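You operate a simulated robot arm through the tools that you are given. There is no shell and no other tool. Be economical: measure what you need, move in short steps, check, and stop when the job is done.

You run a simulated two-armed robot. Do the job below in one go: nothing can be reset, and whatever is moved stays where it is left.

## Task
Take the tea towel from the plant table top and lay it out flat on the work table top.

Only the result counts: the job must be done as asked and must still hold three seconds after the hand-in. Knocking over, shifting, dropping, spilling or breaking anything else fails it. Flat cloth is picked up by pressing the open fingertips on it (5 to 10 N) and closing them slowly along it; thin cloth reads only 2 to 8 mm in the jaws.

## Robot
Two 7-joint arms with two-finger parallel grippers on one trunk, on a base that drives. Base frame: it is fixed to the floor where the robot stands at the start and does not move with it; the origin is under the middle of the robot, x ahead of it, y to its left, z up. Units: cm, rad, N and s.
The left shoulder is at the start at [5, 17.7, 105.4], the right one opposite. Places, roughly: tea towel [50, 0, 80]; work table top [-130, 40, 80]. Payload 3.43 kg a hand.
The TCP of each hand is the grasp point between the finger pads, 3.4 cm short of the fingertips. In the tool frame z runs along the fingers and y along their closing line. Largest opening 12.8 cm; finger width 2.4, thickness 1.2; the body of the gripper, 4.8 by 13 cm, starts 9.6 cm behind the TCP.
Orientation is that of the tool frame in the base frame, as a unit quaternion [w, x, y, z]. With the fingers straight down and closing along the base's y, the tool's x points along the base's -x, its y along +y and its z along -z.

## Interface
- The arms move only by the tool arm_command. It takes "left_increments", "right_increments" or both (then of equal length, played together; a hand with none holds still); each is a list of rows, each a list of 6 numbers: the shift along the tool's x, y, z in units of 400 mm (1.0 is 400 mm), then the turn, a rotation vector about the tool's x, y, z in units of 120 degrees (1.0 is 120 degrees). In form: [[x, y, z, rx, ry, rz], ...]. A call has 1 to 8 rows; each row is the pose to reach, as a shift and turn from the pose commanded when the call began, along the tool's axes at that moment. "left_fingers" and "right_fingers" are, for a hand that has rows, the opening, from 0 (shut) to 1 (fully open), set as the call begins (left out, the last holds). A call with a number of a shift or a turn outside -1 to 1 is refused whole. A row lasts 0.2 s, in which the tool goes at most 5 cm and 0.15 rad; a call with a longer step from one row to the next is refused whole, and so is a gripper value outside its range. A pose out of reach is approached as far as the arm can. The call stops where the force on the tool passes 40 N (or 10 N more than at its start, if that is more) or the arm is blocked; 0.2 s more then pass. Each finger travels about 10.8 cm/s and halts on what it meets, pressing with about 24 N; the grip force reading is that of the motor and also rises with nothing between the fingers. The clock runs only during rows and for 0.2 s after the last one: add rows that repeat a pose to give the fingers time. The reply holds the time, the measured pose of the TCP, the force on the tool along the base axes, the opening and the grip force, in the units named above and with some noise, with the torque about the TCP (base axes, N m) and any sound that the robot's microphone picked up.
- Cameras (640 x 400 px; columns grow to the right, rows downward): "scene" is now at [15.3, 2.45, 121.23]; the picture's right is [0.28, -0.96, 0.00], its down [-0.60, -0.17, -0.78] and it looks along [0.75, 0.22, -0.63] (base axes); focal length 280 px, centre (320, 200). "left" rides on the left gripper at [7.6, 1.1, -16] in its tool frame; the picture's right is [-0.15, 0.99, 0.00], its down [-0.88, -0.13, -0.46] and it looks along [-0.45, -0.07, 0.89] (tool axes); focal length 234 px, centre (320, 200). "right" rides on the right gripper at [7.6, -1.1, -16] in its tool frame; the picture's right is [0.15, 0.99, 0.00], its down [-0.88, 0.13, -0.46] and it looks along [-0.45, 0.07, 0.89] (tool axes); focal length 234 px, centre (320, 200). There is no depth. A picture from a camera that has moved, and an enlarged one, comes with that camera's place and axes in the base frame and with its lens.
- snapshot(camera): a new picture of that camera. It takes no simulated time.
- lift_body(by): slides the trunk up (or, below 0, down) by that many cm; the arms and the scene camera ride with it, the base frame stays. It gives what a move gives, with no picture.
- base_move(legs): drives the robot by 1 to 6 legs, each [ahead, turn to the left] in cm and rad, along the robot's own axes; the way and the turn of a leg run together, so that a leg with both is an arc; at most 150 cm and 3.142 rad a leg. The arms and the cameras ride along, it lands a little off, and it stops where it bumps. It gives what a move gives.
- pan_tilt(pan, tilt): turns the head with the scene camera to pan (to the left, within 1.396 rad either way) and tilt (down, from -0.506 to 1.204), counted from straight ahead of the robot. It gives what a move gives.
- enlarge(camera, box): a new picture of the part [left, top, right, bottom] of that camera's present view, enlarged. It takes no simulated time.
- sign_off(): hands the job in; it is judged then, once.

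Go step by step. Nothing tells you exact positions but the pictures and the camera data: compare them with the known pose of the tool, close in by small moves and look again before you grip or let go. The budget is 120 turns and 108 pictures, counting those below and the enlarged ones. Unless the task says otherwise, let go and move clear before handing in, and close with one line.

The tools are called after "Request:" by a JSON object that holds its "fn" and its "kwargs". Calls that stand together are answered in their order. arm_command: Moves the arms, as the interface text tells. Its arguments: {"type":"object","properties":{"left_increments":{"type":"array","items":{"type":"array","items":{"type":"number"}}},"left_fingers":{"type":"number"},"right_increments":{"type":"array","items":{"type":"array","items":{"type":"number"}}},"right_fingers":{"type":"number"}},"required":[]} The other tools are called the same way: lift_body (by) slides the trunk up or down; base_move (legs) drives the base; pan_tilt (pan, tilt) turns the head that bears the scene camera; snapshot (camera) takes a picture; enlarge (camera, box) takes an enlarged picture of a part of a camera's view; sign_off () hands the job in.

At the start:

```text
clock: 0.0
left_position: [46.57, 27.12, 98.12]
left_ee_rot: [0.0, 0.0, 1.0, -0.001]
left_contact_force: [-0.2, 0.6, 0.5]
left_wrist_torque: [0.02, -0.01, 0.01]
left_width: 12.78
left_grip_force: 0.0
right_position: [50.0, -14.56, 93.2]
right_ee_rot: [0.0, -0.001, 1.0, 0.0]
right_contact_force: [1.2, -1.0, -0.7]
right_wrist_torque: [-0.03, 0.02, -0.02]
right_width: 12.8
right_grip_force: 0.1
trunk travel left (down, up): [-22.5, 17.6]
robot x, y, heading: [-0.13, 0.23, -0.001]
head pan, tilt: [0.283, 0.679]
```

scene: 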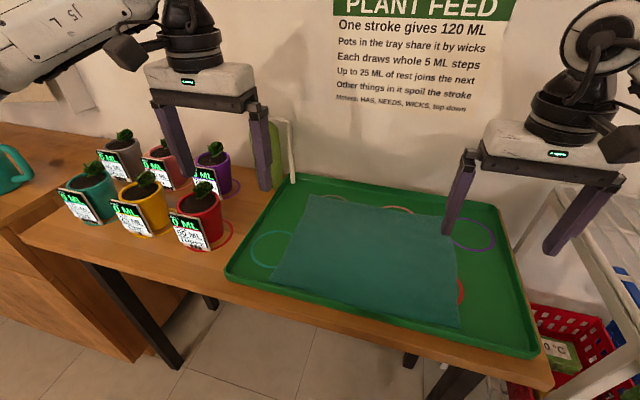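
right: 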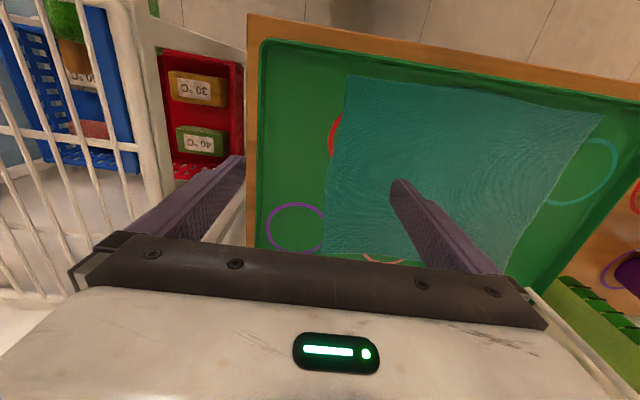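
left: 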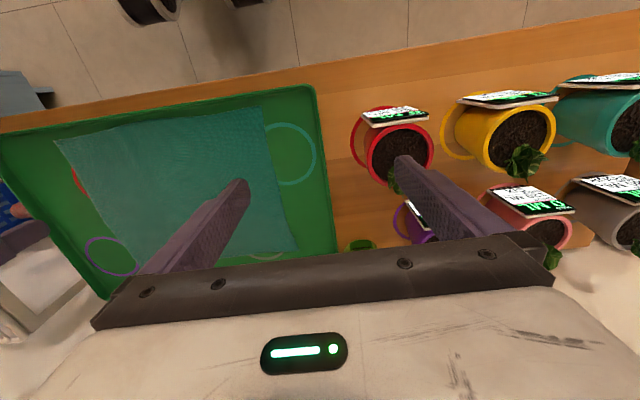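

The towel lies flat in the green tray, roughly x 41–66, y −11–19. I'll look closer before choosing where to grip.

Request:
{"fn": "enlarge", "kwargs": {"camera": "scene", "box": [220, 160, 560, 370]}}

Request:
{"fn": "pan_tilt", "kwargs": {"pan": 1.39, "tilt": 0.4}}

Request:
{"fn": "snapshot", "kwargs": {"camera": "scene"}}

```text
1.88 times, centred on (390, 265) of scene
camera zoom: at [15.3, 2.45, 121.23], right [0.28, -0.96, 0.0], down [-0.6, -0.17, -0.78], along [0.75, 0.22, -0.63], focal length 526 px, centre (188, 78)
```

zoom: 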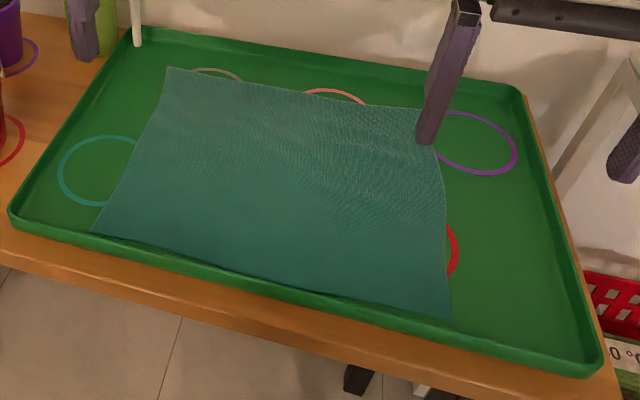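

```text
clock: 1.3
left_position: [46.7, 27.2, 98.13]
left_ee_rot: [-0.001, -0.001, 1.0, 0.0]
left_contact_force: [-1.0, -0.1, -0.1]
left_wrist_torque: [-0.01, 0.0, 0.01]
left_width: 12.81
left_grip_force: 0.1
right_position: [49.79, -14.57, 93.11]
right_ee_rot: [0.0, 0.0, 1.0, 0.0]
right_contact_force: [0.6, -0.5, 0.3]
right_wrist_torque: [0.01, 0.0, -0.02]
right_width: 12.79
right_grip_force: 0.0
trunk travel left (down, up): [-22.5, 17.6]
robot x, y, heading: [0.29, 0.08, -0.001]
head pan, tilt: [1.389, 0.4]
```

```text
103 pictures are left
camera scene: at [8.75, 9.17, 123.74], right [0.98, -0.18, 0.0], down [-0.07, -0.38, -0.92], along [0.17, 0.91, -0.39], focal length 280 px, centre (320, 200)
```

scene: 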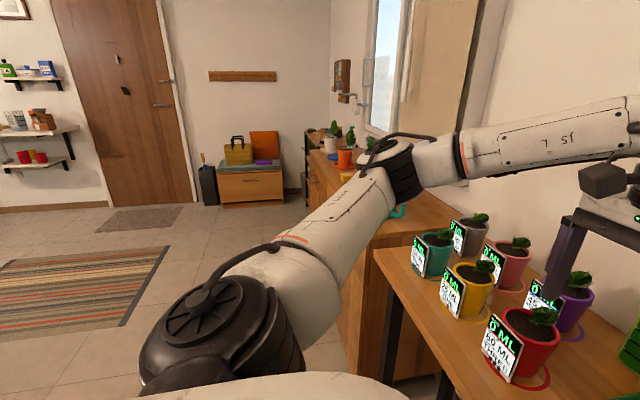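

The work table isn't in this view. I'll bring the hands over the two near corners with narrowed fingers, then look back at the tray.

Request:
{"fn": "arm_command", "kwargs": {"left_increments": [[0.03, -0.1, 0, 0, 0, 0], [0.06, -0.2, 0, 0, 0, 0], [0.09, -0.28, 0, 0, 0, 0], [0.09, -0.28, 0, 0, 0, 0], [0.09, -0.28, 0, 0, 0, 0]], "right_increments": [[0.06, 0.05, 0, 0, 0, 0], [0.12, 0.1, 0, 0, 0, 0], [0.17, 0.16, 0, 0, 0, 0], [0.17, 0.16, 0, 0, 0, 0], [0.17, 0.16, 0, 0, 0, 0]], "left_fingers": 0.26, "right_fingers": 0.26}}

Request:
{"fn": "pan_tilt", "kwargs": {"pan": 0.0, "tilt": 0.9}}

Request:
{"fn": "snapshot", "kwargs": {"camera": "scene"}}

Request:
{"fn": "snapshot", "kwargs": {"camera": "left"}}

Request:
{"fn": "snapshot", "kwargs": {"camera": "right"}}

```text
clock: 2.5
left_position: [43.13, 16.07, 97.91]
left_ee_rot: [0.0, 0.001, 1.0, 0.001]
left_contact_force: [0.6, 0.3, -0.5]
left_wrist_torque: [-0.02, 0.0, 0.0]
left_width: 3.33
left_grip_force: 0.0
right_position: [43.1, -8.14, 93.18]
right_ee_rot: [0.001, 0.001, 1.0, 0.0]
right_contact_force: [-0.9, 0.7, -1.3]
right_wrist_torque: [0.0, 0.01, 0.01]
right_width: 3.32
right_grip_force: 0.0
trunk travel left (down, up): [-22.5, 17.6]
robot x, y, heading: [0.26, -0.1, -0.004]
head pan, tilt: [1.389, 0.4]
```

```text
clock: 4.1
left_position: [43.21, 16.0, 97.92]
left_ee_rot: [0.0, -0.001, 1.0, 0.0]
left_contact_force: [0.5, -0.7, -0.2]
left_wrist_torque: [0.03, 0.0, -0.02]
left_width: 3.33
left_grip_force: 0.1
right_position: [43.21, -8.09, 93.2]
right_ee_rot: [0.0, -0.001, 1.0, 0.0]
right_contact_force: [0.1, -0.1, -1.0]
right_wrist_torque: [-0.03, 0.0, 0.0]
right_width: 3.3
right_grip_force: 0.1
trunk travel left (down, up): [-22.5, 17.6]
robot x, y, heading: [-0.18, 0.17, 0.001]
head pan, tilt: [0.0, 0.901]
```

```text
102 pictures are left
camera scene: at [14.62, 0.07, 119.45], right [0.0, -1.0, 0.0], down [-0.78, 0.0, -0.62], along [0.62, 0.0, -0.78], focal length 280 px, centre (320, 200)
```

scene: 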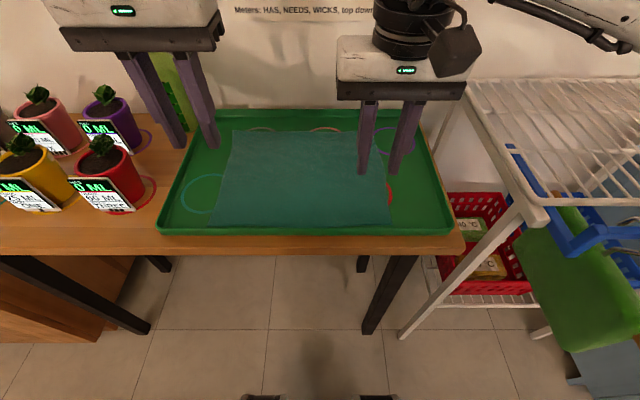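

```text
101 pictures are left
camera left: at [35.65, 17.2, 114.0], right [0.15, 0.99, 0.0], down [0.88, -0.13, 0.46], along [0.45, -0.07, -0.89], focal length 234 px, centre (320, 200)
```

left: 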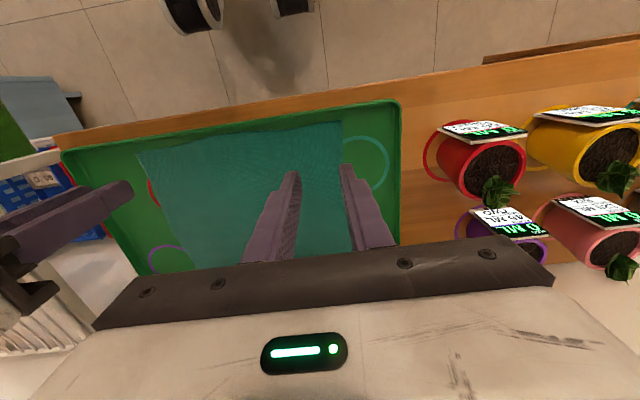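

```text
100 pictures are left
camera right: at [35.52, -9.36, 109.02], right [-0.15, 0.99, 0.0], down [0.88, 0.13, 0.46], along [0.45, 0.07, -0.89], focal length 234 px, centre (320, 200)
```

right: 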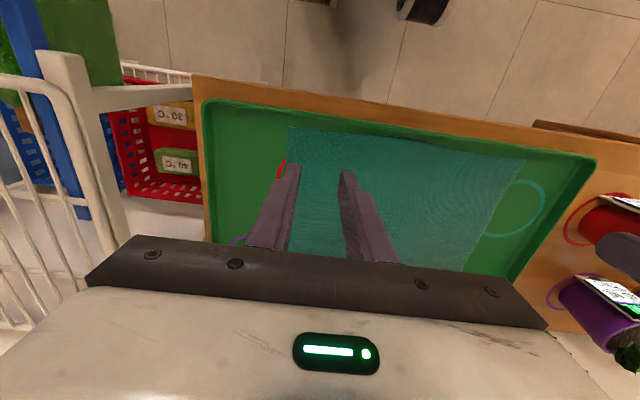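

Near corners come out at about [40.8, 19.1] and [40.8, −12.2]. I'll lower both hands to just above the cloth, about 3 cm in from each corner.

Request:
{"fn": "arm_command", "kwargs": {"left_increments": [[0.015, 0, 0.08, 0, 0, 0], [0.015, 0, 0.16, 0, 0, 0], [0.015, 0, 0.24, 0, 0, 0], [0.015, 0, 0.3, 0, 0, 0], [0.015, 0, 0.3, 0, 0, 0]], "right_increments": [[0.015, -0.022, 0.05, 0, 0, 0], [0.015, -0.022, 0.1, 0, 0, 0], [0.015, -0.022, 0.15, 0, 0, 0], [0.015, -0.022, 0.185, 0, 0, 0], [0.015, -0.022, 0.185, 0, 0, 0]]}}

Request:
{"fn": "enlarge", "kwargs": {"camera": "scene", "box": [140, 60, 480, 270]}}

Request:
{"fn": "snapshot", "kwargs": {"camera": "left"}}

Request:
{"fn": "snapshot", "kwargs": {"camera": "right"}}

```text
clock: 5.3
left_position: [42.59, 16.03, 86.07]
left_ee_rot: [0.0, 0.001, 1.0, 0.0]
left_contact_force: [-1.1, -0.3, 0.2]
left_wrist_torque: [-0.04, 0.01, -0.02]
left_width: 3.34
left_grip_force: 0.1
right_position: [42.54, -9.14, 85.83]
right_ee_rot: [-0.001, 0.001, 1.0, 0.0]
right_contact_force: [-0.5, -0.2, 0.3]
right_wrist_torque: [-0.01, 0.02, 0.0]
right_width: 3.33
right_grip_force: 0.0
trunk travel left (down, up): [-22.5, 17.6]
robot x, y, heading: [0.13, 0.2, -0.002]
head pan, tilt: [0.0, 0.901]
```

```text
1.88 times, centred on (310, 165) of scene
camera zoom: at [14.62, 0.06, 119.45], right [0.0, -1.0, 0.0], down [-0.78, 0.0, -0.62], along [0.62, 0.0, -0.78], focal length 526 px, centre (339, 266)
```

zoom: 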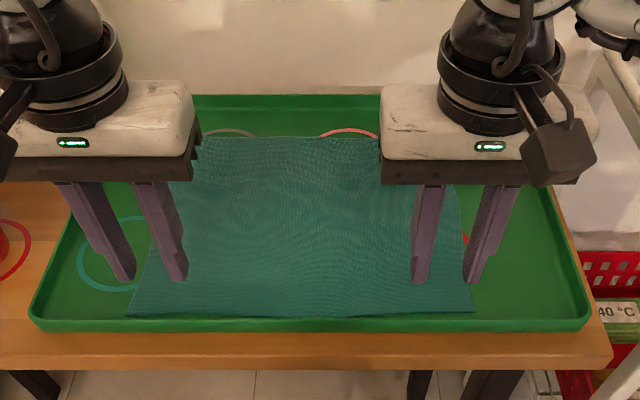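

```text
98 pictures are left
camera left: at [35.02, 17.21, 101.98], right [0.15, 0.99, 0.0], down [0.88, -0.13, 0.46], along [0.45, -0.07, -0.89], focal length 234 px, centre (320, 200)
```

left: 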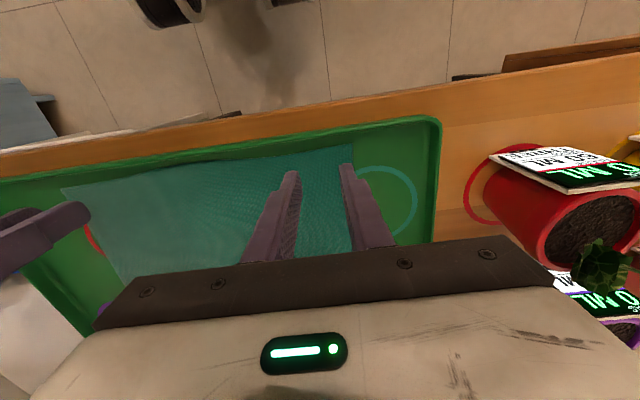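

```text
97 pictures are left
camera right: at [34.9, -10.35, 101.63], right [-0.15, 0.99, 0.0], down [0.88, 0.13, 0.46], along [0.45, 0.07, -0.89], focal length 234 px, centre (320, 200)
```

right: 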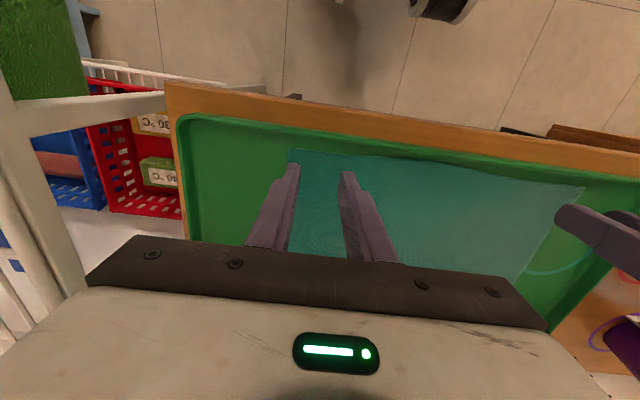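

Outer fingers are very near the side edges, so I'll shift both 0.6 cm inward and then creep down to touch.

Request:
{"fn": "arm_command", "kwargs": {"left_increments": [[0, -0.015, 0.0, 0, 0, 0], [0, -0.015, 0.015, 0, 0, 0], [0, -0.015, 0.03, 0, 0, 0], [0, -0.015, 0.03, 0, 0, 0]], "right_increments": [[0, 0.015, 0.0, 0, 0, 0], [0, 0.015, 0.015, 0, 0, 0], [0, 0.015, 0.025, 0, 0, 0], [0, 0.015, 0.025, 0, 0, 0]]}}

```text
clock: 6.3
left_position: [42.55, 15.44, 84.85]
left_ee_rot: [0.0, -0.001, 1.0, 0.0]
left_contact_force: [0.3, -1.4, -0.6]
left_wrist_torque: [0.0, 0.03, 0.01]
left_width: 3.34
left_grip_force: 0.1
right_position: [42.58, -8.4, 84.75]
right_ee_rot: [-0.001, 0.001, 1.0, -0.001]
right_contact_force: [-0.8, -0.9, 0.0]
right_wrist_torque: [-0.01, 0.04, 0.0]
right_width: 3.34
right_grip_force: 0.0
trunk travel left (down, up): [-22.5, 17.6]
robot x, y, heading: [-0.18, -0.05, -0.002]
head pan, tilt: [0.0, 0.901]
```

No contact yet (tips at about z 81.4). I'll keep creeping down.

Request:
{"fn": "arm_command", "kwargs": {"left_increments": [[0, 0, 0.007, 0, 0, 0], [0, 0, 0.014, 0, 0, 0], [0, 0, 0.014, 0, 0, 0]], "right_increments": [[0, 0, 0.007, 0, 0, 0], [0, 0, 0.014, 0, 0, 0], [0, 0, 0.014, 0, 0, 0]]}}

```text
clock: 7.1
left_position: [42.45, 15.36, 84.39]
left_ee_rot: [0.0, -0.001, 1.0, -0.001]
left_contact_force: [0.7, -0.4, -0.4]
left_wrist_torque: [-0.01, 0.02, -0.01]
left_width: 3.34
left_grip_force: 0.0
right_position: [42.48, -8.45, 84.24]
right_ee_rot: [0.0, -0.001, 1.0, 0.0]
right_contact_force: [-0.2, -0.3, 0.3]
right_wrist_torque: [0.0, 0.03, -0.02]
right_width: 3.32
right_grip_force: 0.2
trunk travel left (down, up): [-22.5, 17.6]
robot x, y, heading: [-0.22, 0.1, 0.0]
head pan, tilt: [0.0, 0.901]
```

Still free; another small step.

Request:
{"fn": "arm_command", "kwargs": {"left_increments": [[0, 0, 0.005, 0, 0, 0], [0, 0, 0.01, 0, 0, 0], [0, 0, 0.01, 0, 0, 0]], "right_increments": [[0, 0, 0.005, 0, 0, 0], [0, 0, 0.01, 0, 0, 0], [0, 0, 0.01, 0, 0, 0]]}}

```text
clock: 7.9
left_position: [42.51, 15.33, 83.91]
left_ee_rot: [0.0, -0.002, 1.0, 0.0]
left_contact_force: [0.4, 0.6, 0.7]
left_wrist_torque: [-0.01, -0.02, 0.03]
left_width: 3.33
left_grip_force: 0.0
right_position: [42.6, -8.52, 83.85]
right_ee_rot: [0.001, 0.001, 1.0, 0.0]
right_contact_force: [0.2, 0.3, -0.8]
right_wrist_torque: [0.0, 0.01, 0.01]
right_width: 3.35
right_grip_force: 0.1
trunk travel left (down, up): [-22.5, 17.6]
robot x, y, heading: [0.1, 0.11, -0.001]
head pan, tilt: [0.0, 0.901]
```

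Request:
{"fn": "arm_command", "kwargs": {"left_increments": [[0, 0, 0.004, 0, 0, 0], [0, 0, 0.008, 0, 0, 0], [0, 0, 0.008, 0, 0, 0]], "right_increments": [[0, 0, 0.004, 0, 0, 0], [0, 0, 0.008, 0, 0, 0], [0, 0, 0.008, 0, 0, 0]]}}

```text
clock: 8.7
left_position: [42.51, 15.49, 83.6]
left_ee_rot: [0.0, 0.0, 1.0, -0.001]
left_contact_force: [0.9, -0.6, 0.2]
left_wrist_torque: [0.0, 0.01, 0.03]
left_width: 3.34
left_grip_force: 0.1
right_position: [42.59, -8.54, 83.5]
right_ee_rot: [-0.001, 0.0, 1.0, 0.001]
right_contact_force: [0.1, -0.5, 0.3]
right_wrist_torque: [0.02, 0.01, 0.03]
right_width: 3.33
right_grip_force: 0.0
trunk travel left (down, up): [-22.5, 17.6]
robot x, y, heading: [0.03, -0.0, 0.002]
head pan, tilt: [0.0, 0.901]
```

Tips at roughly z 80.1, still nothing felt; continuing in 2–3 mm steps.

Request:
{"fn": "arm_command", "kwargs": {"left_increments": [[0, 0, 0.003, 0, 0, 0], [0, 0, 0.006, 0, 0, 0], [0, 0, 0.006, 0, 0, 0]], "right_increments": [[0, 0, 0.003, 0, 0, 0], [0, 0, 0.005, 0, 0, 0], [0, 0, 0.005, 0, 0, 0]]}}

```text
clock: 9.5
left_position: [42.45, 15.41, 83.42]
left_ee_rot: [-0.001, -0.001, 1.0, 0.0]
left_contact_force: [-0.1, 0.4, -0.2]
left_wrist_torque: [-0.01, 0.0, 0.0]
left_width: 3.35
left_grip_force: 0.1
right_position: [42.49, -8.45, 83.35]
right_ee_rot: [0.0, 0.0, 1.0, 0.001]
right_contact_force: [-0.6, 0.7, 0.8]
right_wrist_torque: [0.0, 0.0, 0.0]
right_width: 3.33
right_grip_force: 0.2
trunk travel left (down, up): [-22.5, 17.6]
robot x, y, heading: [0.13, -0.05, 0.002]
head pan, tilt: [0.0, 0.901]
```

Request:
{"fn": "arm_command", "kwargs": {"left_increments": [[0, 0, 0.003, 0, 0, 0], [0, 0, 0.006, 0, 0, 0], [0, 0, 0.006, 0, 0, 0]], "right_increments": [[0, 0, 0.003, 0, 0, 0], [0, 0, 0.005, 0, 0, 0], [0, 0, 0.005, 0, 0, 0]]}}

Request:
{"fn": "enlarge", "kwargs": {"camera": "left", "box": [220, 100, 460, 250]}}

```text
clock: 10.3
left_position: [42.61, 15.33, 83.11]
left_ee_rot: [0.0, 0.0, 1.0, 0.001]
left_contact_force: [0.6, -0.1, 1.0]
left_wrist_torque: [-0.01, -0.04, 0.0]
left_width: 3.35
left_grip_force: 0.2
right_position: [42.68, -8.5, 83.2]
right_ee_rot: [0.0, 0.0, 1.0, 0.001]
right_contact_force: [-0.7, -0.7, -1.1]
right_wrist_torque: [0.03, 0.01, 0.04]
right_width: 3.33
right_grip_force: 0.0
trunk travel left (down, up): [-22.5, 17.6]
robot x, y, heading: [-0.11, 0.23, -0.001]
head pan, tilt: [0.0, 0.901]
```

```text
2.67 times, centred on (340, 175) of left
camera zoom: at [34.99, 16.53, 99.07], right [0.15, 0.99, 0.0], down [0.88, -0.13, 0.46], along [0.45, -0.07, -0.89], focal length 624 px, centre (267, 267)
```

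zoom: 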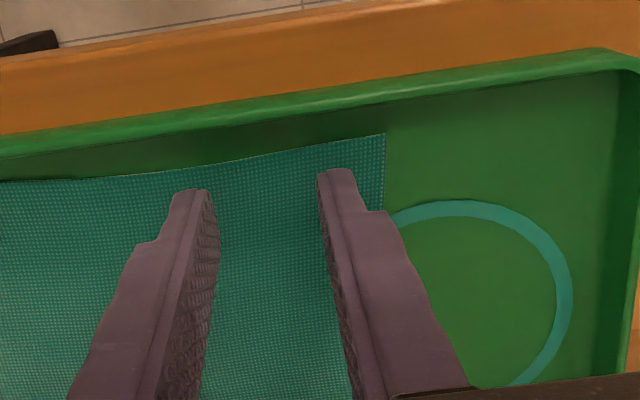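

The tips are almost on the cloth and well inside its edges. Continuing down.

Request:
{"fn": "arm_command", "kwargs": {"left_increments": [[0, 0, 0.003, 0, 0, 0], [0, 0, 0.006, 0, 0, 0], [0, 0, 0.006, 0, 0, 0]], "right_increments": [[0, 0, 0.003, 0, 0, 0], [0, 0, 0.006, 0, 0, 0], [0, 0, 0.006, 0, 0, 0]]}}

```text
clock: 11.1
left_position: [42.62, 15.37, 82.8]
left_ee_rot: [0.001, 0.0, 1.0, 0.0]
left_contact_force: [-0.5, 0.2, -0.3]
left_wrist_torque: [0.0, -0.01, 0.03]
left_width: 3.37
left_grip_force: 0.1
right_position: [42.45, -8.47, 82.94]
right_ee_rot: [0.001, 0.0, 1.0, 0.0]
right_contact_force: [-0.2, -0.5, -0.5]
right_wrist_torque: [0.01, 0.02, 0.0]
right_width: 3.31
right_grip_force: 0.0
trunk travel left (down, up): [-22.5, 17.6]
robot x, y, heading: [-0.11, 0.14, 0.0]
head pan, tilt: [0.0, 0.901]
```

Request:
{"fn": "arm_command", "kwargs": {"left_increments": [[0, 0, 0.003, 0, 0, 0], [0, 0, 0.006, 0, 0, 0], [0, 0, 0.006, 0, 0, 0]], "right_increments": [[0, 0, 0.003, 0, 0, 0], [0, 0, 0.007, 0, 0, 0], [0, 0, 0.007, 0, 0, 0]]}}

```text
clock: 11.9
left_position: [42.59, 15.46, 82.73]
left_ee_rot: [0.0, -0.001, 1.0, 0.0]
left_contact_force: [-0.4, -0.1, -0.1]
left_wrist_torque: [-0.01, -0.02, -0.01]
left_width: 3.34
left_grip_force: 0.1
right_position: [42.59, -8.53, 82.54]
right_ee_rot: [0.0, 0.001, 1.0, 0.001]
right_contact_force: [-0.1, -0.3, -0.3]
right_wrist_torque: [0.02, -0.02, -0.02]
right_width: 3.33
right_grip_force: 0.0
trunk travel left (down, up): [-22.5, 17.6]
robot x, y, heading: [-0.29, 0.31, -0.0]
head pan, tilt: [0.0, 0.901]
```

Request:
{"fn": "arm_command", "kwargs": {"left_increments": [[0, 0, 0.003, 0, 0, 0], [0, 0, 0.007, 0, 0, 0], [0, 0, 0.007, 0, 0, 0]], "right_increments": [[0, 0, 0.003, 0, 0, 0], [0, 0, 0.006, 0, 0, 0], [0, 0, 0.006, 0, 0, 0]]}}

Request:
{"fn": "enlarge", "kwargs": {"camera": "left", "box": [220, 100, 460, 250]}}

```text
clock: 12.7
left_position: [42.6, 15.4, 82.31]
left_ee_rot: [-0.001, -0.001, 1.0, 0.0]
left_contact_force: [0.6, 0.8, 0.1]
left_wrist_torque: [0.03, -0.01, -0.02]
left_width: 3.31
left_grip_force: 0.0
right_position: [42.54, -8.57, 82.41]
right_ee_rot: [0.0, 0.0, 1.0, -0.001]
right_contact_force: [0.1, -0.7, -0.2]
right_wrist_torque: [-0.02, -0.01, -0.01]
right_width: 3.32
right_grip_force: 0.1
trunk travel left (down, up): [-22.5, 17.6]
robot x, y, heading: [0.38, 0.21, -0.001]
head pan, tilt: [0.0, 0.901]
```

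```text
2.67 times, centred on (340, 175) of left
camera zoom: at [34.96, 16.54, 98.33], right [0.15, 0.99, 0.0], down [0.88, -0.13, 0.46], along [0.45, -0.07, -0.89], focal length 624 px, centre (267, 267)
```

zoom: 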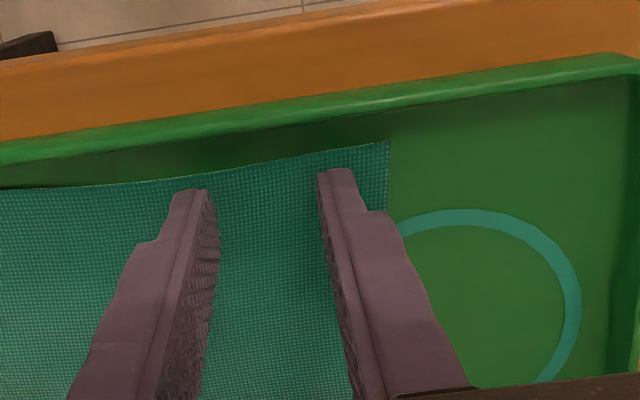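

No contact yet; the cloth must be around z 78–79. Continuing down.

Request:
{"fn": "arm_command", "kwargs": {"left_increments": [[0, 0, 0.003, 0, 0, 0], [0, 0, 0.008, 0, 0, 0], [0, 0, 0.008, 0, 0, 0]], "right_increments": [[0, 0, 0.003, 0, 0, 0], [0, 0, 0.008, 0, 0, 0], [0, 0, 0.008, 0, 0, 0]]}}

```text
clock: 13.5
left_position: [42.48, 15.33, 82.09]
left_ee_rot: [0.0, -0.001, 1.0, 0.001]
left_contact_force: [-0.3, 0.1, 0.3]
left_wrist_torque: [0.04, 0.0, 0.02]
left_width: 3.32
left_grip_force: 0.1
right_position: [42.65, -8.45, 82.06]
right_ee_rot: [0.0, 0.001, 1.0, -0.001]
right_contact_force: [0.2, 0.3, 0.5]
right_wrist_torque: [0.04, -0.05, -0.01]
right_width: 3.31
right_grip_force: 0.0
trunk travel left (down, up): [-22.5, 17.6]
robot x, y, heading: [0.18, -0.23, 0.003]
head pan, tilt: [0.0, 0.901]
```

Request:
{"fn": "arm_command", "kwargs": {"left_increments": [[0, 0, 0.003, 0, 0, 0], [0, 0, 0.008, 0, 0, 0], [0, 0, 0.008, 0, 0, 0]], "right_increments": [[0, 0, 0.003, 0, 0, 0], [0, 0, 0.008, 0, 0, 0], [0, 0, 0.008, 0, 0, 0]]}}

```text
clock: 14.3
left_position: [42.41, 15.33, 82.01]
left_ee_rot: [0.003, 0.0, 1.0, -0.001]
left_contact_force: [0.2, 0.0, 17.8]
left_wrist_torque: [0.13, 0.11, -0.03]
left_width: 3.33
left_grip_force: 0.1
right_position: [42.58, -8.45, 82.02]
right_ee_rot: [0.003, 0.0, 1.0, 0.001]
right_contact_force: [2.3, -0.4, 16.0]
right_wrist_torque: [-0.21, 0.03, 0.02]
right_width: 3.34
right_grip_force: 0.1
trunk travel left (down, up): [-22.5, 17.6]
robot x, y, heading: [-0.12, -0.06, -0.0]
head pan, tilt: [0.0, 0.901]
```

Contact on both hands at 16–18 N (surface ≈ z 78.6). I'll ease to about 8 N and begin closing slowly.

Request:
{"fn": "arm_command", "kwargs": {"left_increments": [[0, 0, -0.0035, 0, 0, 0], [0, 0, -0.0035, 0, 0, 0]], "right_increments": [[0, 0, -0.003, 0, 0, 0], [0, 0, -0.003, 0, 0, 0]], "left_fingers": 0.24, "right_fingers": 0.24}}

```text
clock: 14.9
left_position: [42.44, 15.34, 81.98]
left_ee_rot: [0.001, -0.001, 1.0, -0.001]
left_contact_force: [1.9, -2.1, 14.0]
left_wrist_torque: [0.04, 0.02, 0.02]
left_width: 2.99
left_grip_force: 0.0
right_position: [42.44, -8.49, 82.03]
right_ee_rot: [0.002, 0.0, 1.0, 0.002]
right_contact_force: [1.2, 3.0, 18.5]
right_wrist_torque: [-0.05, 0.04, 0.02]
right_width: 2.92
right_grip_force: 0.1
trunk travel left (down, up): [-22.5, 17.6]
robot x, y, heading: [0.29, -0.01, -0.001]
head pan, tilt: [0.0, 0.901]
```

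Request:
{"fn": "arm_command", "kwargs": {"left_increments": [[0, 0, -0.0025, 0, 0, 0], [0, 0, -0.0025, 0, 0, 0]], "right_increments": [[0, 0, -0.0035, 0, 0, 0], [0, 0, -0.0035, 0, 0, 0]], "left_fingers": 0.21, "right_fingers": 0.21}}

Request:
{"fn": "enlarge", "kwargs": {"camera": "left", "box": [220, 100, 460, 250]}}

Request:
{"fn": "enlarge", "kwargs": {"camera": "right", "box": [200, 100, 440, 250]}}

```text
clock: 15.5
left_position: [42.33, 15.39, 82.05]
left_ee_rot: [0.001, -0.001, 1.0, -0.001]
left_contact_force: [0.4, -1.4, 9.7]
left_wrist_torque: [-0.01, 0.05, 0.01]
left_width: 2.64
left_grip_force: 0.0
right_position: [42.39, -8.54, 82.07]
right_ee_rot: [0.001, 0.0, 1.0, 0.0]
right_contact_force: [-1.4, 1.6, 11.5]
right_wrist_torque: [0.04, 0.08, 0.0]
right_width: 2.63
right_grip_force: 0.1
trunk travel left (down, up): [-22.5, 17.6]
robot x, y, heading: [-0.13, 0.13, -0.004]
head pan, tilt: [0.0, 0.901]
```

```text
2.67 times, centred on (340, 175) of left
camera zoom: at [34.86, 16.55, 97.97], right [0.15, 0.99, 0.0], down [0.88, -0.13, 0.46], along [0.45, -0.07, -0.89], focal length 624 px, centre (267, 267)
```

zoom: 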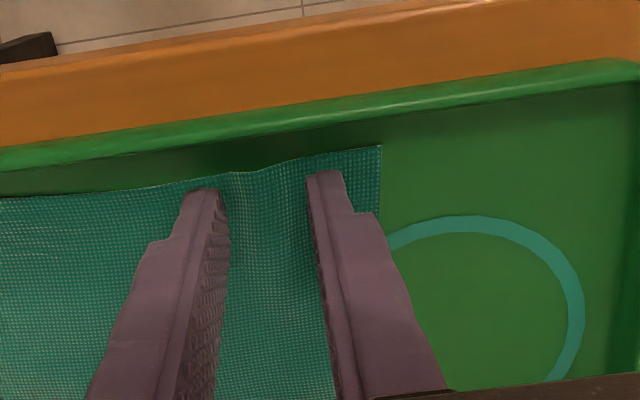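

```text
2.67 times, centred on (320, 175) of right
camera zoom: at [34.79, -9.69, 97.88], right [-0.15, 0.99, 0.0], down [0.88, 0.13, 0.46], along [0.45, 0.07, -0.89], focal length 624 px, centre (320, 267)
```

zoom: 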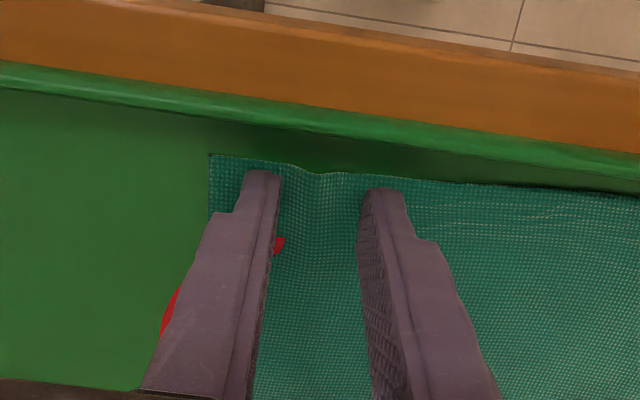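

The cloth is bunching up between the fingers on both sides, with the force near 10 N. I'll carry on closing slowly.

Request:
{"fn": "arm_command", "kwargs": {"left_increments": [[0, 0, -0.0005, 0, 0, 0], [0, 0, -0.0005, 0, 0, 0]], "right_increments": [[0, 0, -0.001, 0, 0, 0], [0, 0, -0.001, 0, 0, 0]], "left_fingers": 0.17, "right_fingers": 0.17}}

Request:
{"fn": "arm_command", "kwargs": {"left_increments": [[0, 0, 0, 0, 0, 0], [0, 0, 0, 0, 0, 0]], "right_increments": [[0, 0, 0, 0, 0, 0], [0, 0, 0, 0, 0, 0]], "left_fingers": 0.13, "right_fingers": 0.13}}

Request:
{"fn": "arm_command", "kwargs": {"left_increments": [[0, 0, 0, 0, 0, 0], [0, 0, 0, 0, 0, 0]], "right_increments": [[0, 0, 0, 0, 0, 0], [0, 0, 0, 0, 0, 0]], "left_fingers": 0.09, "right_fingers": 0.09}}

Request:
{"fn": "enlarge", "kwargs": {"camera": "left", "box": [220, 100, 460, 250]}}

Request:
{"fn": "enlarge", "kwargs": {"camera": "right", "box": [200, 100, 440, 250]}}

```text
clock: 16.1
left_position: [42.57, 15.39, 82.07]
left_ee_rot: [0.0, 0.0, 1.0, 0.0]
left_contact_force: [-1.5, -1.7, 5.6]
left_wrist_torque: [-0.06, 0.04, 0.03]
left_width: 2.2
left_grip_force: 0.1
right_position: [42.44, -8.48, 82.01]
right_ee_rot: [0.001, -0.001, 1.0, 0.0]
right_contact_force: [-1.3, 1.1, 5.5]
right_wrist_torque: [0.01, 0.03, 0.01]
right_width: 2.2
right_grip_force: 0.5
trunk travel left (down, up): [-22.5, 17.6]
robot x, y, heading: [0.03, 0.02, -0.003]
head pan, tilt: [0.0, 0.901]
```

```text
clock: 16.7
left_position: [42.46, 15.37, 82.01]
left_ee_rot: [0.0, -0.001, 1.0, -0.001]
left_contact_force: [-1.0, -0.9, 4.4]
left_wrist_torque: [-0.02, 0.08, -0.02]
left_width: 1.63
left_grip_force: 0.1
right_position: [42.51, -8.57, 82.1]
right_ee_rot: [0.0, 0.0, 1.0, 0.0]
right_contact_force: [-0.1, 0.0, 2.9]
right_wrist_torque: [-0.03, 0.04, 0.0]
right_width: 1.65
right_grip_force: 0.1
trunk travel left (down, up): [-22.5, 17.6]
robot x, y, heading: [-0.02, -0.23, 0.002]
head pan, tilt: [0.0, 0.901]
```

```text
clock: 17.3
left_position: [42.48, 15.3, 81.93]
left_ee_rot: [0.001, 0.0, 1.0, 0.0]
left_contact_force: [-0.2, -1.5, 3.4]
left_wrist_torque: [-0.01, 0.04, 0.01]
left_width: 1.12
left_grip_force: 0.0
right_position: [42.6, -8.42, 82.07]
right_ee_rot: [0.0, 0.0, 1.0, 0.0]
right_contact_force: [-0.8, -0.1, 1.5]
right_wrist_torque: [0.0, -0.01, -0.02]
right_width: 1.13
right_grip_force: 0.1
trunk travel left (down, up): [-22.5, 17.6]
robot x, y, heading: [-0.17, -0.05, 0.003]
head pan, tilt: [0.0, 0.901]
```

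```text
2.67 times, centred on (340, 175) of left
camera zoom: at [34.97, 16.54, 97.99], right [0.15, 0.99, 0.0], down [0.88, -0.13, 0.46], along [0.45, -0.07, -0.89], focal length 624 px, centre (267, 267)
```

zoom: 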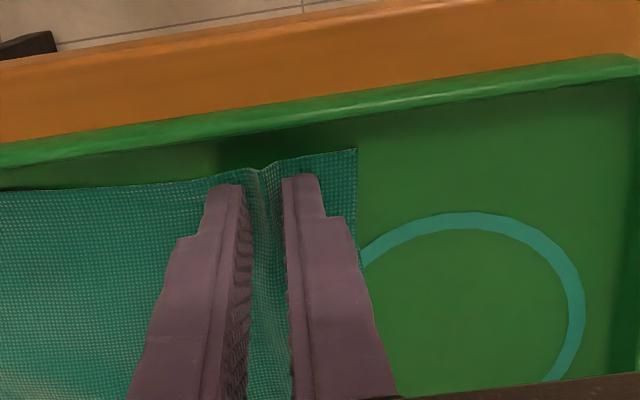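

```text
2.67 times, centred on (320, 175) of right
camera zoom: at [34.9, -9.69, 97.92], right [-0.15, 0.99, 0.0], down [0.88, 0.13, 0.46], along [0.45, 0.07, -0.89], focal length 624 px, centre (320, 267)
```

zoom: 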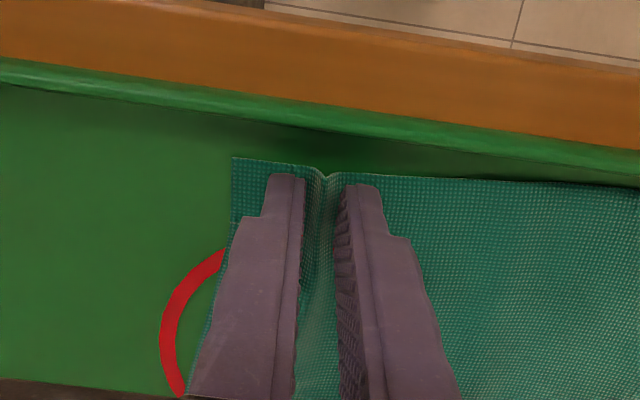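

Good folds are in both jaws. I'll close fully and let the grip build.

Request:
{"fn": "arm_command", "kwargs": {"left_increments": [[0, 0, 0.001, 0, 0, 0], [0, 0, 0.001, 0, 0, 0]], "right_increments": [[0, 0, 0.002, 0, 0, 0], [0, 0, 0.002, 0, 0, 0]], "left_fingers": 0.05, "right_fingers": 0.05}}

Request:
{"fn": "arm_command", "kwargs": {"left_increments": [[0, 0, 0, 0, 0, 0], [0, 0, 0, 0, 0, 0], [0, 0, 0, 0, 0, 0]], "right_increments": [[0, 0, 0, 0, 0, 0], [0, 0, 0, 0, 0, 0], [0, 0, 0, 0, 0, 0]], "left_fingers": 0.0, "right_fingers": 0.0}}

Request:
{"fn": "arm_command", "kwargs": {"left_increments": [[0, 0, -0.02, 0, 0, 0], [0, 0, -0.05, 0, 0, 0], [0, 0, -0.08, 0, 0, 0], [0, 0, -0.08, 0, 0, 0]], "right_increments": [[0, 0, -0.02, 0, 0, 0], [0, 0, -0.05, 0, 0, 0], [0, 0, -0.08, 0, 0, 0], [0, 0, -0.08, 0, 0, 0]]}}

Request:
{"fn": "enlarge", "kwargs": {"camera": "scene", "box": [140, 60, 480, 270]}}

```text
clock: 17.9
left_position: [42.41, 15.39, 82.08]
left_ee_rot: [0.0, -0.002, 1.0, 0.001]
left_contact_force: [0.4, -2.2, 3.1]
left_wrist_torque: [-0.05, 0.02, 0.01]
left_width: 0.66
left_grip_force: 0.1
right_position: [42.55, -8.46, 82.05]
right_ee_rot: [0.001, 0.001, 1.0, 0.001]
right_contact_force: [-1.0, 0.3, 4.8]
right_wrist_torque: [0.04, -0.01, -0.02]
right_width: 0.67
right_grip_force: 0.4
trunk travel left (down, up): [-22.5, 17.6]
robot x, y, heading: [0.43, 0.17, 0.002]
head pan, tilt: [0.0, 0.901]
```

```text
clock: 18.7
left_position: [42.44, 15.35, 81.92]
left_ee_rot: [0.0, 0.0, 1.0, -0.001]
left_contact_force: [0.5, -5.6, 3.6]
left_wrist_torque: [-0.19, 0.01, -0.01]
left_width: 0.23
left_grip_force: 23.8
right_position: [42.48, -8.43, 82.04]
right_ee_rot: [0.001, 0.001, 1.0, 0.0]
right_contact_force: [0.7, 6.2, 6.3]
right_wrist_torque: [0.18, 0.0, 0.03]
right_width: 0.24
right_grip_force: 23.9
trunk travel left (down, up): [-22.5, 17.6]
robot x, y, heading: [-0.36, -0.06, 0.001]
head pan, tilt: [0.0, 0.901]
```

```text
clock: 19.7
left_position: [42.48, 15.38, 85.19]
left_ee_rot: [0.001, -0.001, 1.0, 0.001]
left_contact_force: [-0.4, -6.1, 0.3]
left_wrist_torque: [-0.23, -0.02, -0.05]
left_width: 0.23
left_grip_force: 23.7
right_position: [42.62, -8.54, 85.12]
right_ee_rot: [0.0, 0.001, 1.0, 0.001]
right_contact_force: [0.5, 6.8, -0.4]
right_wrist_torque: [0.2, 0.0, 0.03]
right_width: 0.26
right_grip_force: 24.3
trunk travel left (down, up): [-22.5, 17.6]
robot x, y, heading: [0.05, -0.32, -0.003]
head pan, tilt: [0.0, 0.901]
```

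```text
1.88 times, centred on (310, 165) of scene
camera zoom: at [14.62, 0.06, 119.44], right [0.0, -1.0, 0.0], down [-0.78, 0.0, -0.62], along [0.62, 0.0, -0.78], focal length 526 px, centre (339, 266)
```

zoom: 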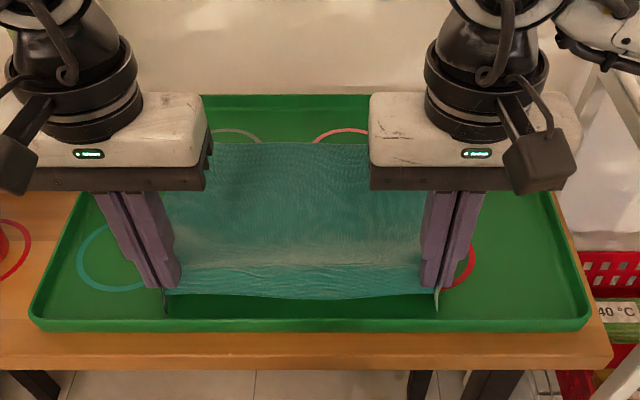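

Both jaws hold (0.23–0.26 cm) and the cloth is lifting, slightly taut. I'll ease the tension and raise everything clear.

Request:
{"fn": "arm_command", "kwargs": {"left_increments": [[0, -0.008, -0.02, 0, 0, 0], [0, -0.008, -0.08, 0, 0, 0], [0, -0.008, -0.14, 0, 0, 0], [0, -0.008, -0.2, 0, 0, 0], [0, -0.008, -0.26, 0, 0, 0], [0, -0.008, -0.3, 0, 0, 0]], "right_increments": [[0, 0.008, -0.02, 0, 0, 0], [0, 0.008, -0.08, 0, 0, 0], [0, 0.008, -0.14, 0, 0, 0], [0, 0.008, -0.2, 0, 0, 0], [0, 0.008, -0.26, 0, 0, 0], [0, 0.008, -0.3, 0, 0, 0]]}}

Request:
{"fn": "lift_body", "kwargs": {"by": 17.5}}

Request:
{"fn": "snapshot", "kwargs": {"camera": "scene"}}

```text
clock: 21.1
left_position: [42.46, 15.01, 97.16]
left_ee_rot: [0.0, -0.001, 1.0, 0.0]
left_contact_force: [0.2, 0.0, -0.4]
left_wrist_torque: [0.01, -0.01, -0.01]
left_width: 0.23
left_grip_force: 24.1
right_position: [42.47, -8.25, 97.12]
right_ee_rot: [-0.001, 0.0, 1.0, 0.0]
right_contact_force: [-0.2, 1.2, 0.2]
right_wrist_torque: [-0.02, -0.04, 0.0]
right_width: 0.22
right_grip_force: 24.1
trunk travel left (down, up): [-22.5, 17.6]
robot x, y, heading: [0.01, 0.06, -0.002]
head pan, tilt: [0.0, 0.901]
```

```text
clock: 23.0
left_position: [42.6, 15.11, 114.57]
left_ee_rot: [0.0, -0.001, 1.0, 0.0]
left_contact_force: [0.2, -1.3, -0.1]
left_wrist_torque: [-0.01, -0.01, 0.02]
left_width: 0.22
left_grip_force: 24.0
right_position: [42.64, -8.16, 114.57]
right_ee_rot: [-0.001, 0.0, 1.0, 0.001]
right_contact_force: [0.0, 0.6, -0.6]
right_wrist_torque: [0.02, -0.01, 0.0]
right_width: 0.22
right_grip_force: 24.2
trunk travel left (down, up): [-40.0, 0.1]
robot x, y, heading: [0.05, 0.07, 0.0]
head pan, tilt: [0.0, 0.901]
```

```text
89 pictures are left
camera scene: at [14.64, 0.06, 136.94], right [0.0, -1.0, 0.0], down [-0.78, 0.0, -0.62], along [0.62, 0.0, -0.78], focal length 280 px, centre (320, 200)
```

scene: 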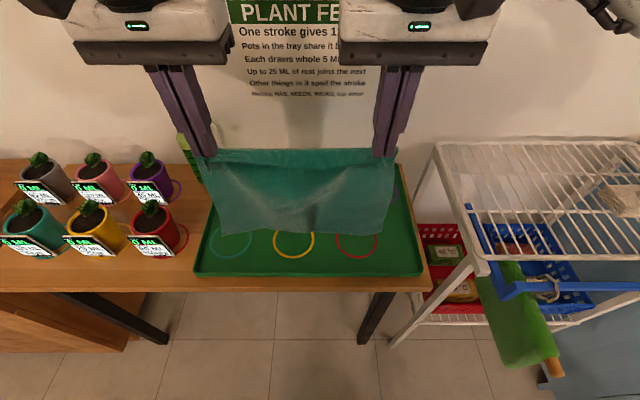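

The towel hangs cleanly from both hands. I'll back away from the table, turn left halfway and look for the work table.

Request:
{"fn": "base_move", "kwargs": {"legs": [[-32, 0]]}}

Request:
{"fn": "pan_tilt", "kwargs": {"pan": 1.39, "tilt": 0.6}}

Request:
{"fn": "snapshot", "kwargs": {"camera": "scene"}}

```text
clock: 25.2
left_position: [10.62, 14.96, 114.71]
left_ee_rot: [0.0, 0.001, 1.0, 0.001]
left_contact_force: [-0.2, -0.3, 0.8]
left_wrist_torque: [-0.02, 0.01, 0.0]
left_width: 0.24
left_grip_force: 24.0
right_position: [10.48, -8.26, 114.59]
right_ee_rot: [0.001, 0.001, 1.0, 0.0]
right_contact_force: [-0.9, 1.1, 0.8]
right_wrist_torque: [0.02, -0.04, 0.04]
right_width: 0.2
right_grip_force: 23.9
trunk travel left (down, up): [-40.0, 0.1]
robot x, y, heading: [-32.03, 0.31, -0.002]
head pan, tilt: [0.0, 0.901]
```

```text
clock: 26.7
left_position: [10.63, 15.01, 114.66]
left_ee_rot: [0.001, 0.0, 1.0, 0.0]
left_contact_force: [-0.5, 0.0, 1.4]
left_wrist_torque: [-0.01, 0.0, -0.02]
left_width: 0.22
left_grip_force: 24.0
right_position: [10.54, -8.21, 114.59]
right_ee_rot: [0.0, 0.002, 1.0, 0.0]
right_contact_force: [0.2, -0.2, 0.3]
right_wrist_torque: [0.04, -0.03, 0.02]
right_width: 0.23
right_grip_force: 23.9
trunk travel left (down, up): [-40.0, 0.1]
robot x, y, heading: [-31.92, -0.09, 0.002]
head pan, tilt: [1.389, 0.6]
```

```text
88 pictures are left
camera scene: at [-23.28, 8.77, 139.42], right [0.98, -0.18, 0.0], down [-0.1, -0.56, -0.82], along [0.15, 0.81, -0.57], focal length 280 px, centre (320, 200)
```

scene: 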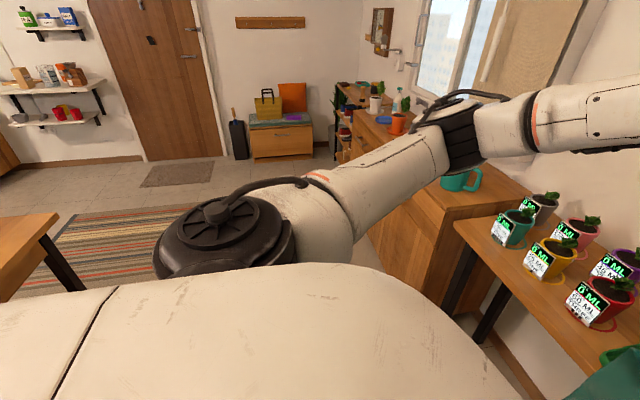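

The work table's corner shows at about [−97, 100]; there's room to turn. I'll turn left 90° and look again.

Request:
{"fn": "base_move", "kwargs": {"legs": [[0, 1.57]]}}

Request:
{"fn": "pan_tilt", "kwargs": {"pan": 1.2, "tilt": 0.6}}

Request:
{"fn": "snapshot", "kwargs": {"camera": "scene"}}

```text
clock: 30.9
left_position: [-47.21, 42.5, 114.66]
left_ee_rot: [0.001, 0.708, -0.707, 0.0]
left_contact_force: [0.5, -1.0, 0.2]
left_wrist_torque: [0.04, -0.04, -0.03]
left_width: 0.21
left_grip_force: 23.7
right_position: [-23.89, 42.71, 114.51]
right_ee_rot: [-0.001, -0.707, 0.707, 0.001]
right_contact_force: [-1.1, 0.5, 0.9]
right_wrist_torque: [0.01, -0.03, -0.04]
right_width: 0.19
right_grip_force: 23.8
trunk travel left (down, up): [-40.0, 0.1]
robot x, y, heading: [-31.74, 0.1, 1.573]
head pan, tilt: [1.389, 0.6]
```

```text
clock: 31.7
left_position: [-47.0, 42.63, 114.57]
left_ee_rot: [0.0, 0.708, -0.706, 0.0]
left_contact_force: [-0.9, 0.3, 0.5]
left_wrist_torque: [0.01, -0.01, -0.03]
left_width: 0.2
left_grip_force: 23.9
right_position: [-23.76, 42.61, 114.63]
right_ee_rot: [0.0, -0.707, 0.707, 0.0]
right_contact_force: [0.2, 0.6, 0.1]
right_wrist_torque: [0.01, 0.03, 0.03]
right_width: 0.21
right_grip_force: 23.8
trunk travel left (down, up): [-40.0, 0.1]
robot x, y, heading: [-32.15, 0.3, 1.576]
head pan, tilt: [1.201, 0.6]
```

```text
87 pictures are left
camera scene: at [-40.17, 10.29, 139.42], right [0.36, 0.93, 0.0], down [0.53, -0.2, -0.83], along [-0.77, 0.3, -0.56], focal length 280 px, centre (320, 200)
```

scene: 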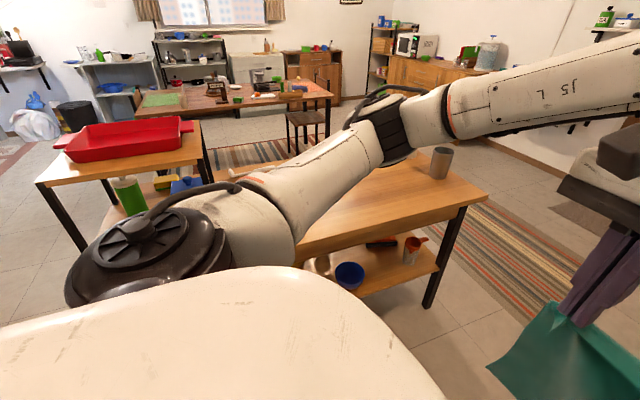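

The work table's near edge is at x ≈ −97, with a grey cup near its far corner by y 95. I'll turn the rest of the way to face it.

Request:
{"fn": "base_move", "kwargs": {"legs": [[0, 1.566]]}}

Request:
{"fn": "pan_tilt", "kwargs": {"pan": 0.0, "tilt": 0.55}}

Request:
{"fn": "snapshot", "kwargs": {"camera": "scene"}}

```text
clock: 35.9
left_position: [-74.61, -15.16, 114.65]
left_ee_rot: [0.001, 1.0, 0.001, 0.001]
left_contact_force: [0.6, 1.8, 0.2]
left_wrist_torque: [-0.02, 0.01, -0.05]
left_width: 0.19
left_grip_force: 23.8
right_position: [-74.44, 8.25, 114.53]
right_ee_rot: [0.0, 1.0, -0.001, 0.0]
right_contact_force: [0.2, -0.8, 0.9]
right_wrist_torque: [-0.01, 0.0, -0.04]
right_width: 0.21
right_grip_force: 23.7
trunk travel left (down, up): [-40.0, 0.1]
robot x, y, heading: [-32.3, -0.14, 3.142]
head pan, tilt: [1.201, 0.6]
```

```text
clock: 37.3
left_position: [-74.61, -15.01, 114.59]
left_ee_rot: [0.0, 1.0, 0.001, 0.0]
left_contact_force: [0.9, 1.6, 0.1]
left_wrist_torque: [-0.01, -0.01, -0.02]
left_width: 0.21
left_grip_force: 24.0
right_position: [-74.51, 8.26, 114.52]
right_ee_rot: [0.0, 1.0, -0.001, 0.0]
right_contact_force: [0.5, -0.6, -0.7]
right_wrist_torque: [0.01, -0.02, -0.01]
right_width: 0.23
right_grip_force: 23.7
trunk travel left (down, up): [-40.0, 0.1]
robot x, y, heading: [-31.9, -0.2, 3.138]
head pan, tilt: [0.0, 0.55]
```

```text
86 pictures are left
camera scene: at [-47.9, 0.11, 139.87], right [0.0, 1.0, 0.0], down [0.52, 0.0, -0.85], along [-0.85, 0.0, -0.52], focal length 280 px, centre (320, 200)
```

scene: 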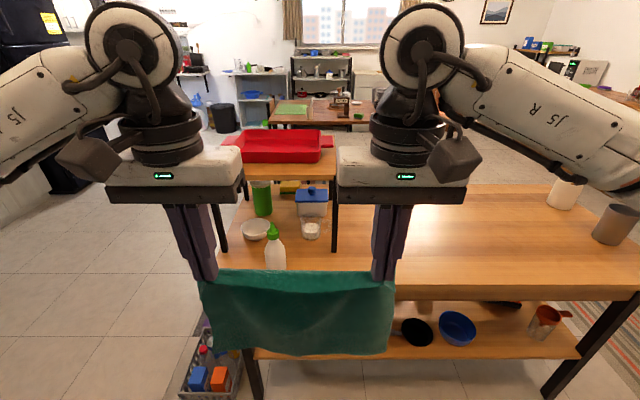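

The work table is clear between y ≈ 10 and 88 and runs x −97 to −154; the shelf and bottles are to its left and the cups to its right. I'll sidestep to y ≈ 48 (turn, drive, turn back) and look again.

Request:
{"fn": "base_move", "kwargs": {"legs": [[0, -1.567], [48, 0], [0, 1.57]]}}

Request:
{"fn": "snapshot", "kwargs": {"camera": "scene"}}

```text
clock: 47.8
left_position: [-74.67, 32.43, 114.64]
left_ee_rot: [-0.001, 1.0, 0.004, -0.001]
left_contact_force: [-0.2, 0.7, 0.0]
left_wrist_torque: [0.03, 0.01, -0.07]
left_width: 0.23
left_grip_force: 23.6
right_position: [-74.82, 55.65, 114.58]
right_ee_rot: [0.0, 1.0, 0.004, 0.0]
right_contact_force: [0.4, -0.3, -0.1]
right_wrist_torque: [-0.03, 0.0, -0.04]
right_width: 0.22
right_grip_force: 23.7
trunk travel left (down, up): [-40.0, 0.1]
robot x, y, heading: [-31.93, 47.99, -3.136]
head pan, tilt: [0.0, 0.55]
```

```text
85 pictures are left
camera scene: at [-48.15, 47.78, 139.87], right [-0.01, 1.0, 0.0], down [0.52, 0.0, -0.85], along [-0.85, -0.01, -0.52], focal length 280 px, centre (320, 200)
```

scene: 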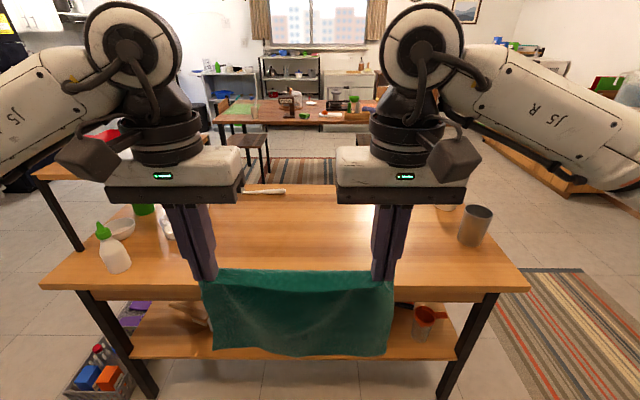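

The landing area (x −110 to −137, y 28–60) is clear. I'll drive ahead 36 cm with the towel hanging above table height.

Request:
{"fn": "base_move", "kwargs": {"legs": [[36, -0.005]]}}

Request:
{"fn": "pan_tilt", "kwargs": {"pan": 0.0, "tilt": 0.9}}

Request:
{"fn": "snapshot", "kwargs": {"camera": "scene"}}

Request:
{"fn": "snapshot", "kwargs": {"camera": "right"}}

```text
clock: 50.1
left_position: [-110.8, 32.38, 114.76]
left_ee_rot: [0.0, 1.0, 0.002, 0.001]
left_contact_force: [-0.4, 0.9, -0.2]
left_wrist_torque: [0.01, -0.01, -0.02]
left_width: 0.22
left_grip_force: 24.0
right_position: [-110.89, 55.7, 114.6]
right_ee_rot: [0.001, 1.0, 0.002, -0.001]
right_contact_force: [-0.8, -0.2, -0.6]
right_wrist_torque: [-0.04, 0.01, -0.02]
right_width: 0.19
right_grip_force: 23.9
trunk travel left (down, up): [-40.0, 0.1]
robot x, y, heading: [-68.09, 47.6, -3.139]
head pan, tilt: [0.0, 0.55]
```

```text
clock: 50.9
left_position: [-110.72, 32.36, 114.63]
left_ee_rot: [0.0, 1.0, 0.003, 0.0]
left_contact_force: [-0.2, 0.8, 0.4]
left_wrist_torque: [0.01, -0.03, 0.0]
left_width: 0.22
left_grip_force: 23.7
right_position: [-110.81, 55.71, 114.73]
right_ee_rot: [0.002, 1.0, 0.002, 0.0]
right_contact_force: [-1.1, -1.2, -1.0]
right_wrist_torque: [-0.03, 0.02, -0.04]
right_width: 0.19
right_grip_force: 23.9
trunk travel left (down, up): [-40.0, 0.1]
robot x, y, heading: [-68.21, 47.61, -3.136]
head pan, tilt: [0.0, 0.901]
```

```text
84 pictures are left
camera scene: at [-82.72, 47.67, 136.95], right [0.0, 1.0, 0.0], down [0.78, 0.0, -0.62], along [-0.62, 0.0, -0.78], focal length 280 px, centre (320, 200)
```

scene: 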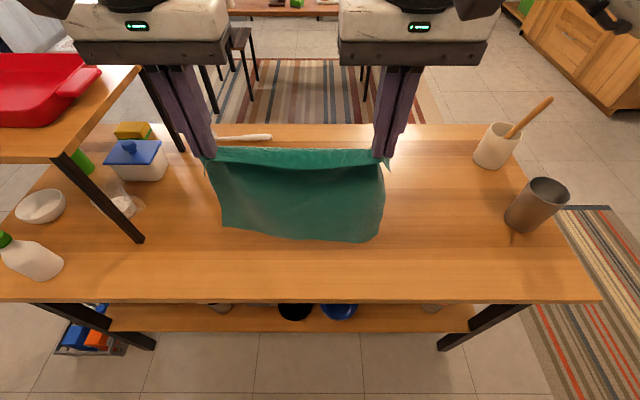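

```text
83 pictures are left
camera right: at [-103.3, 56.84, 130.47], right [0.15, -0.99, 0.0], down [-0.88, -0.13, 0.46], along [-0.45, -0.07, -0.89], focal length 234 px, centre (320, 200)
```

right: 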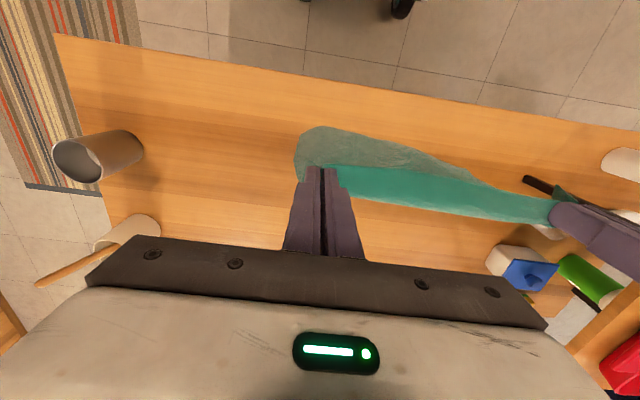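

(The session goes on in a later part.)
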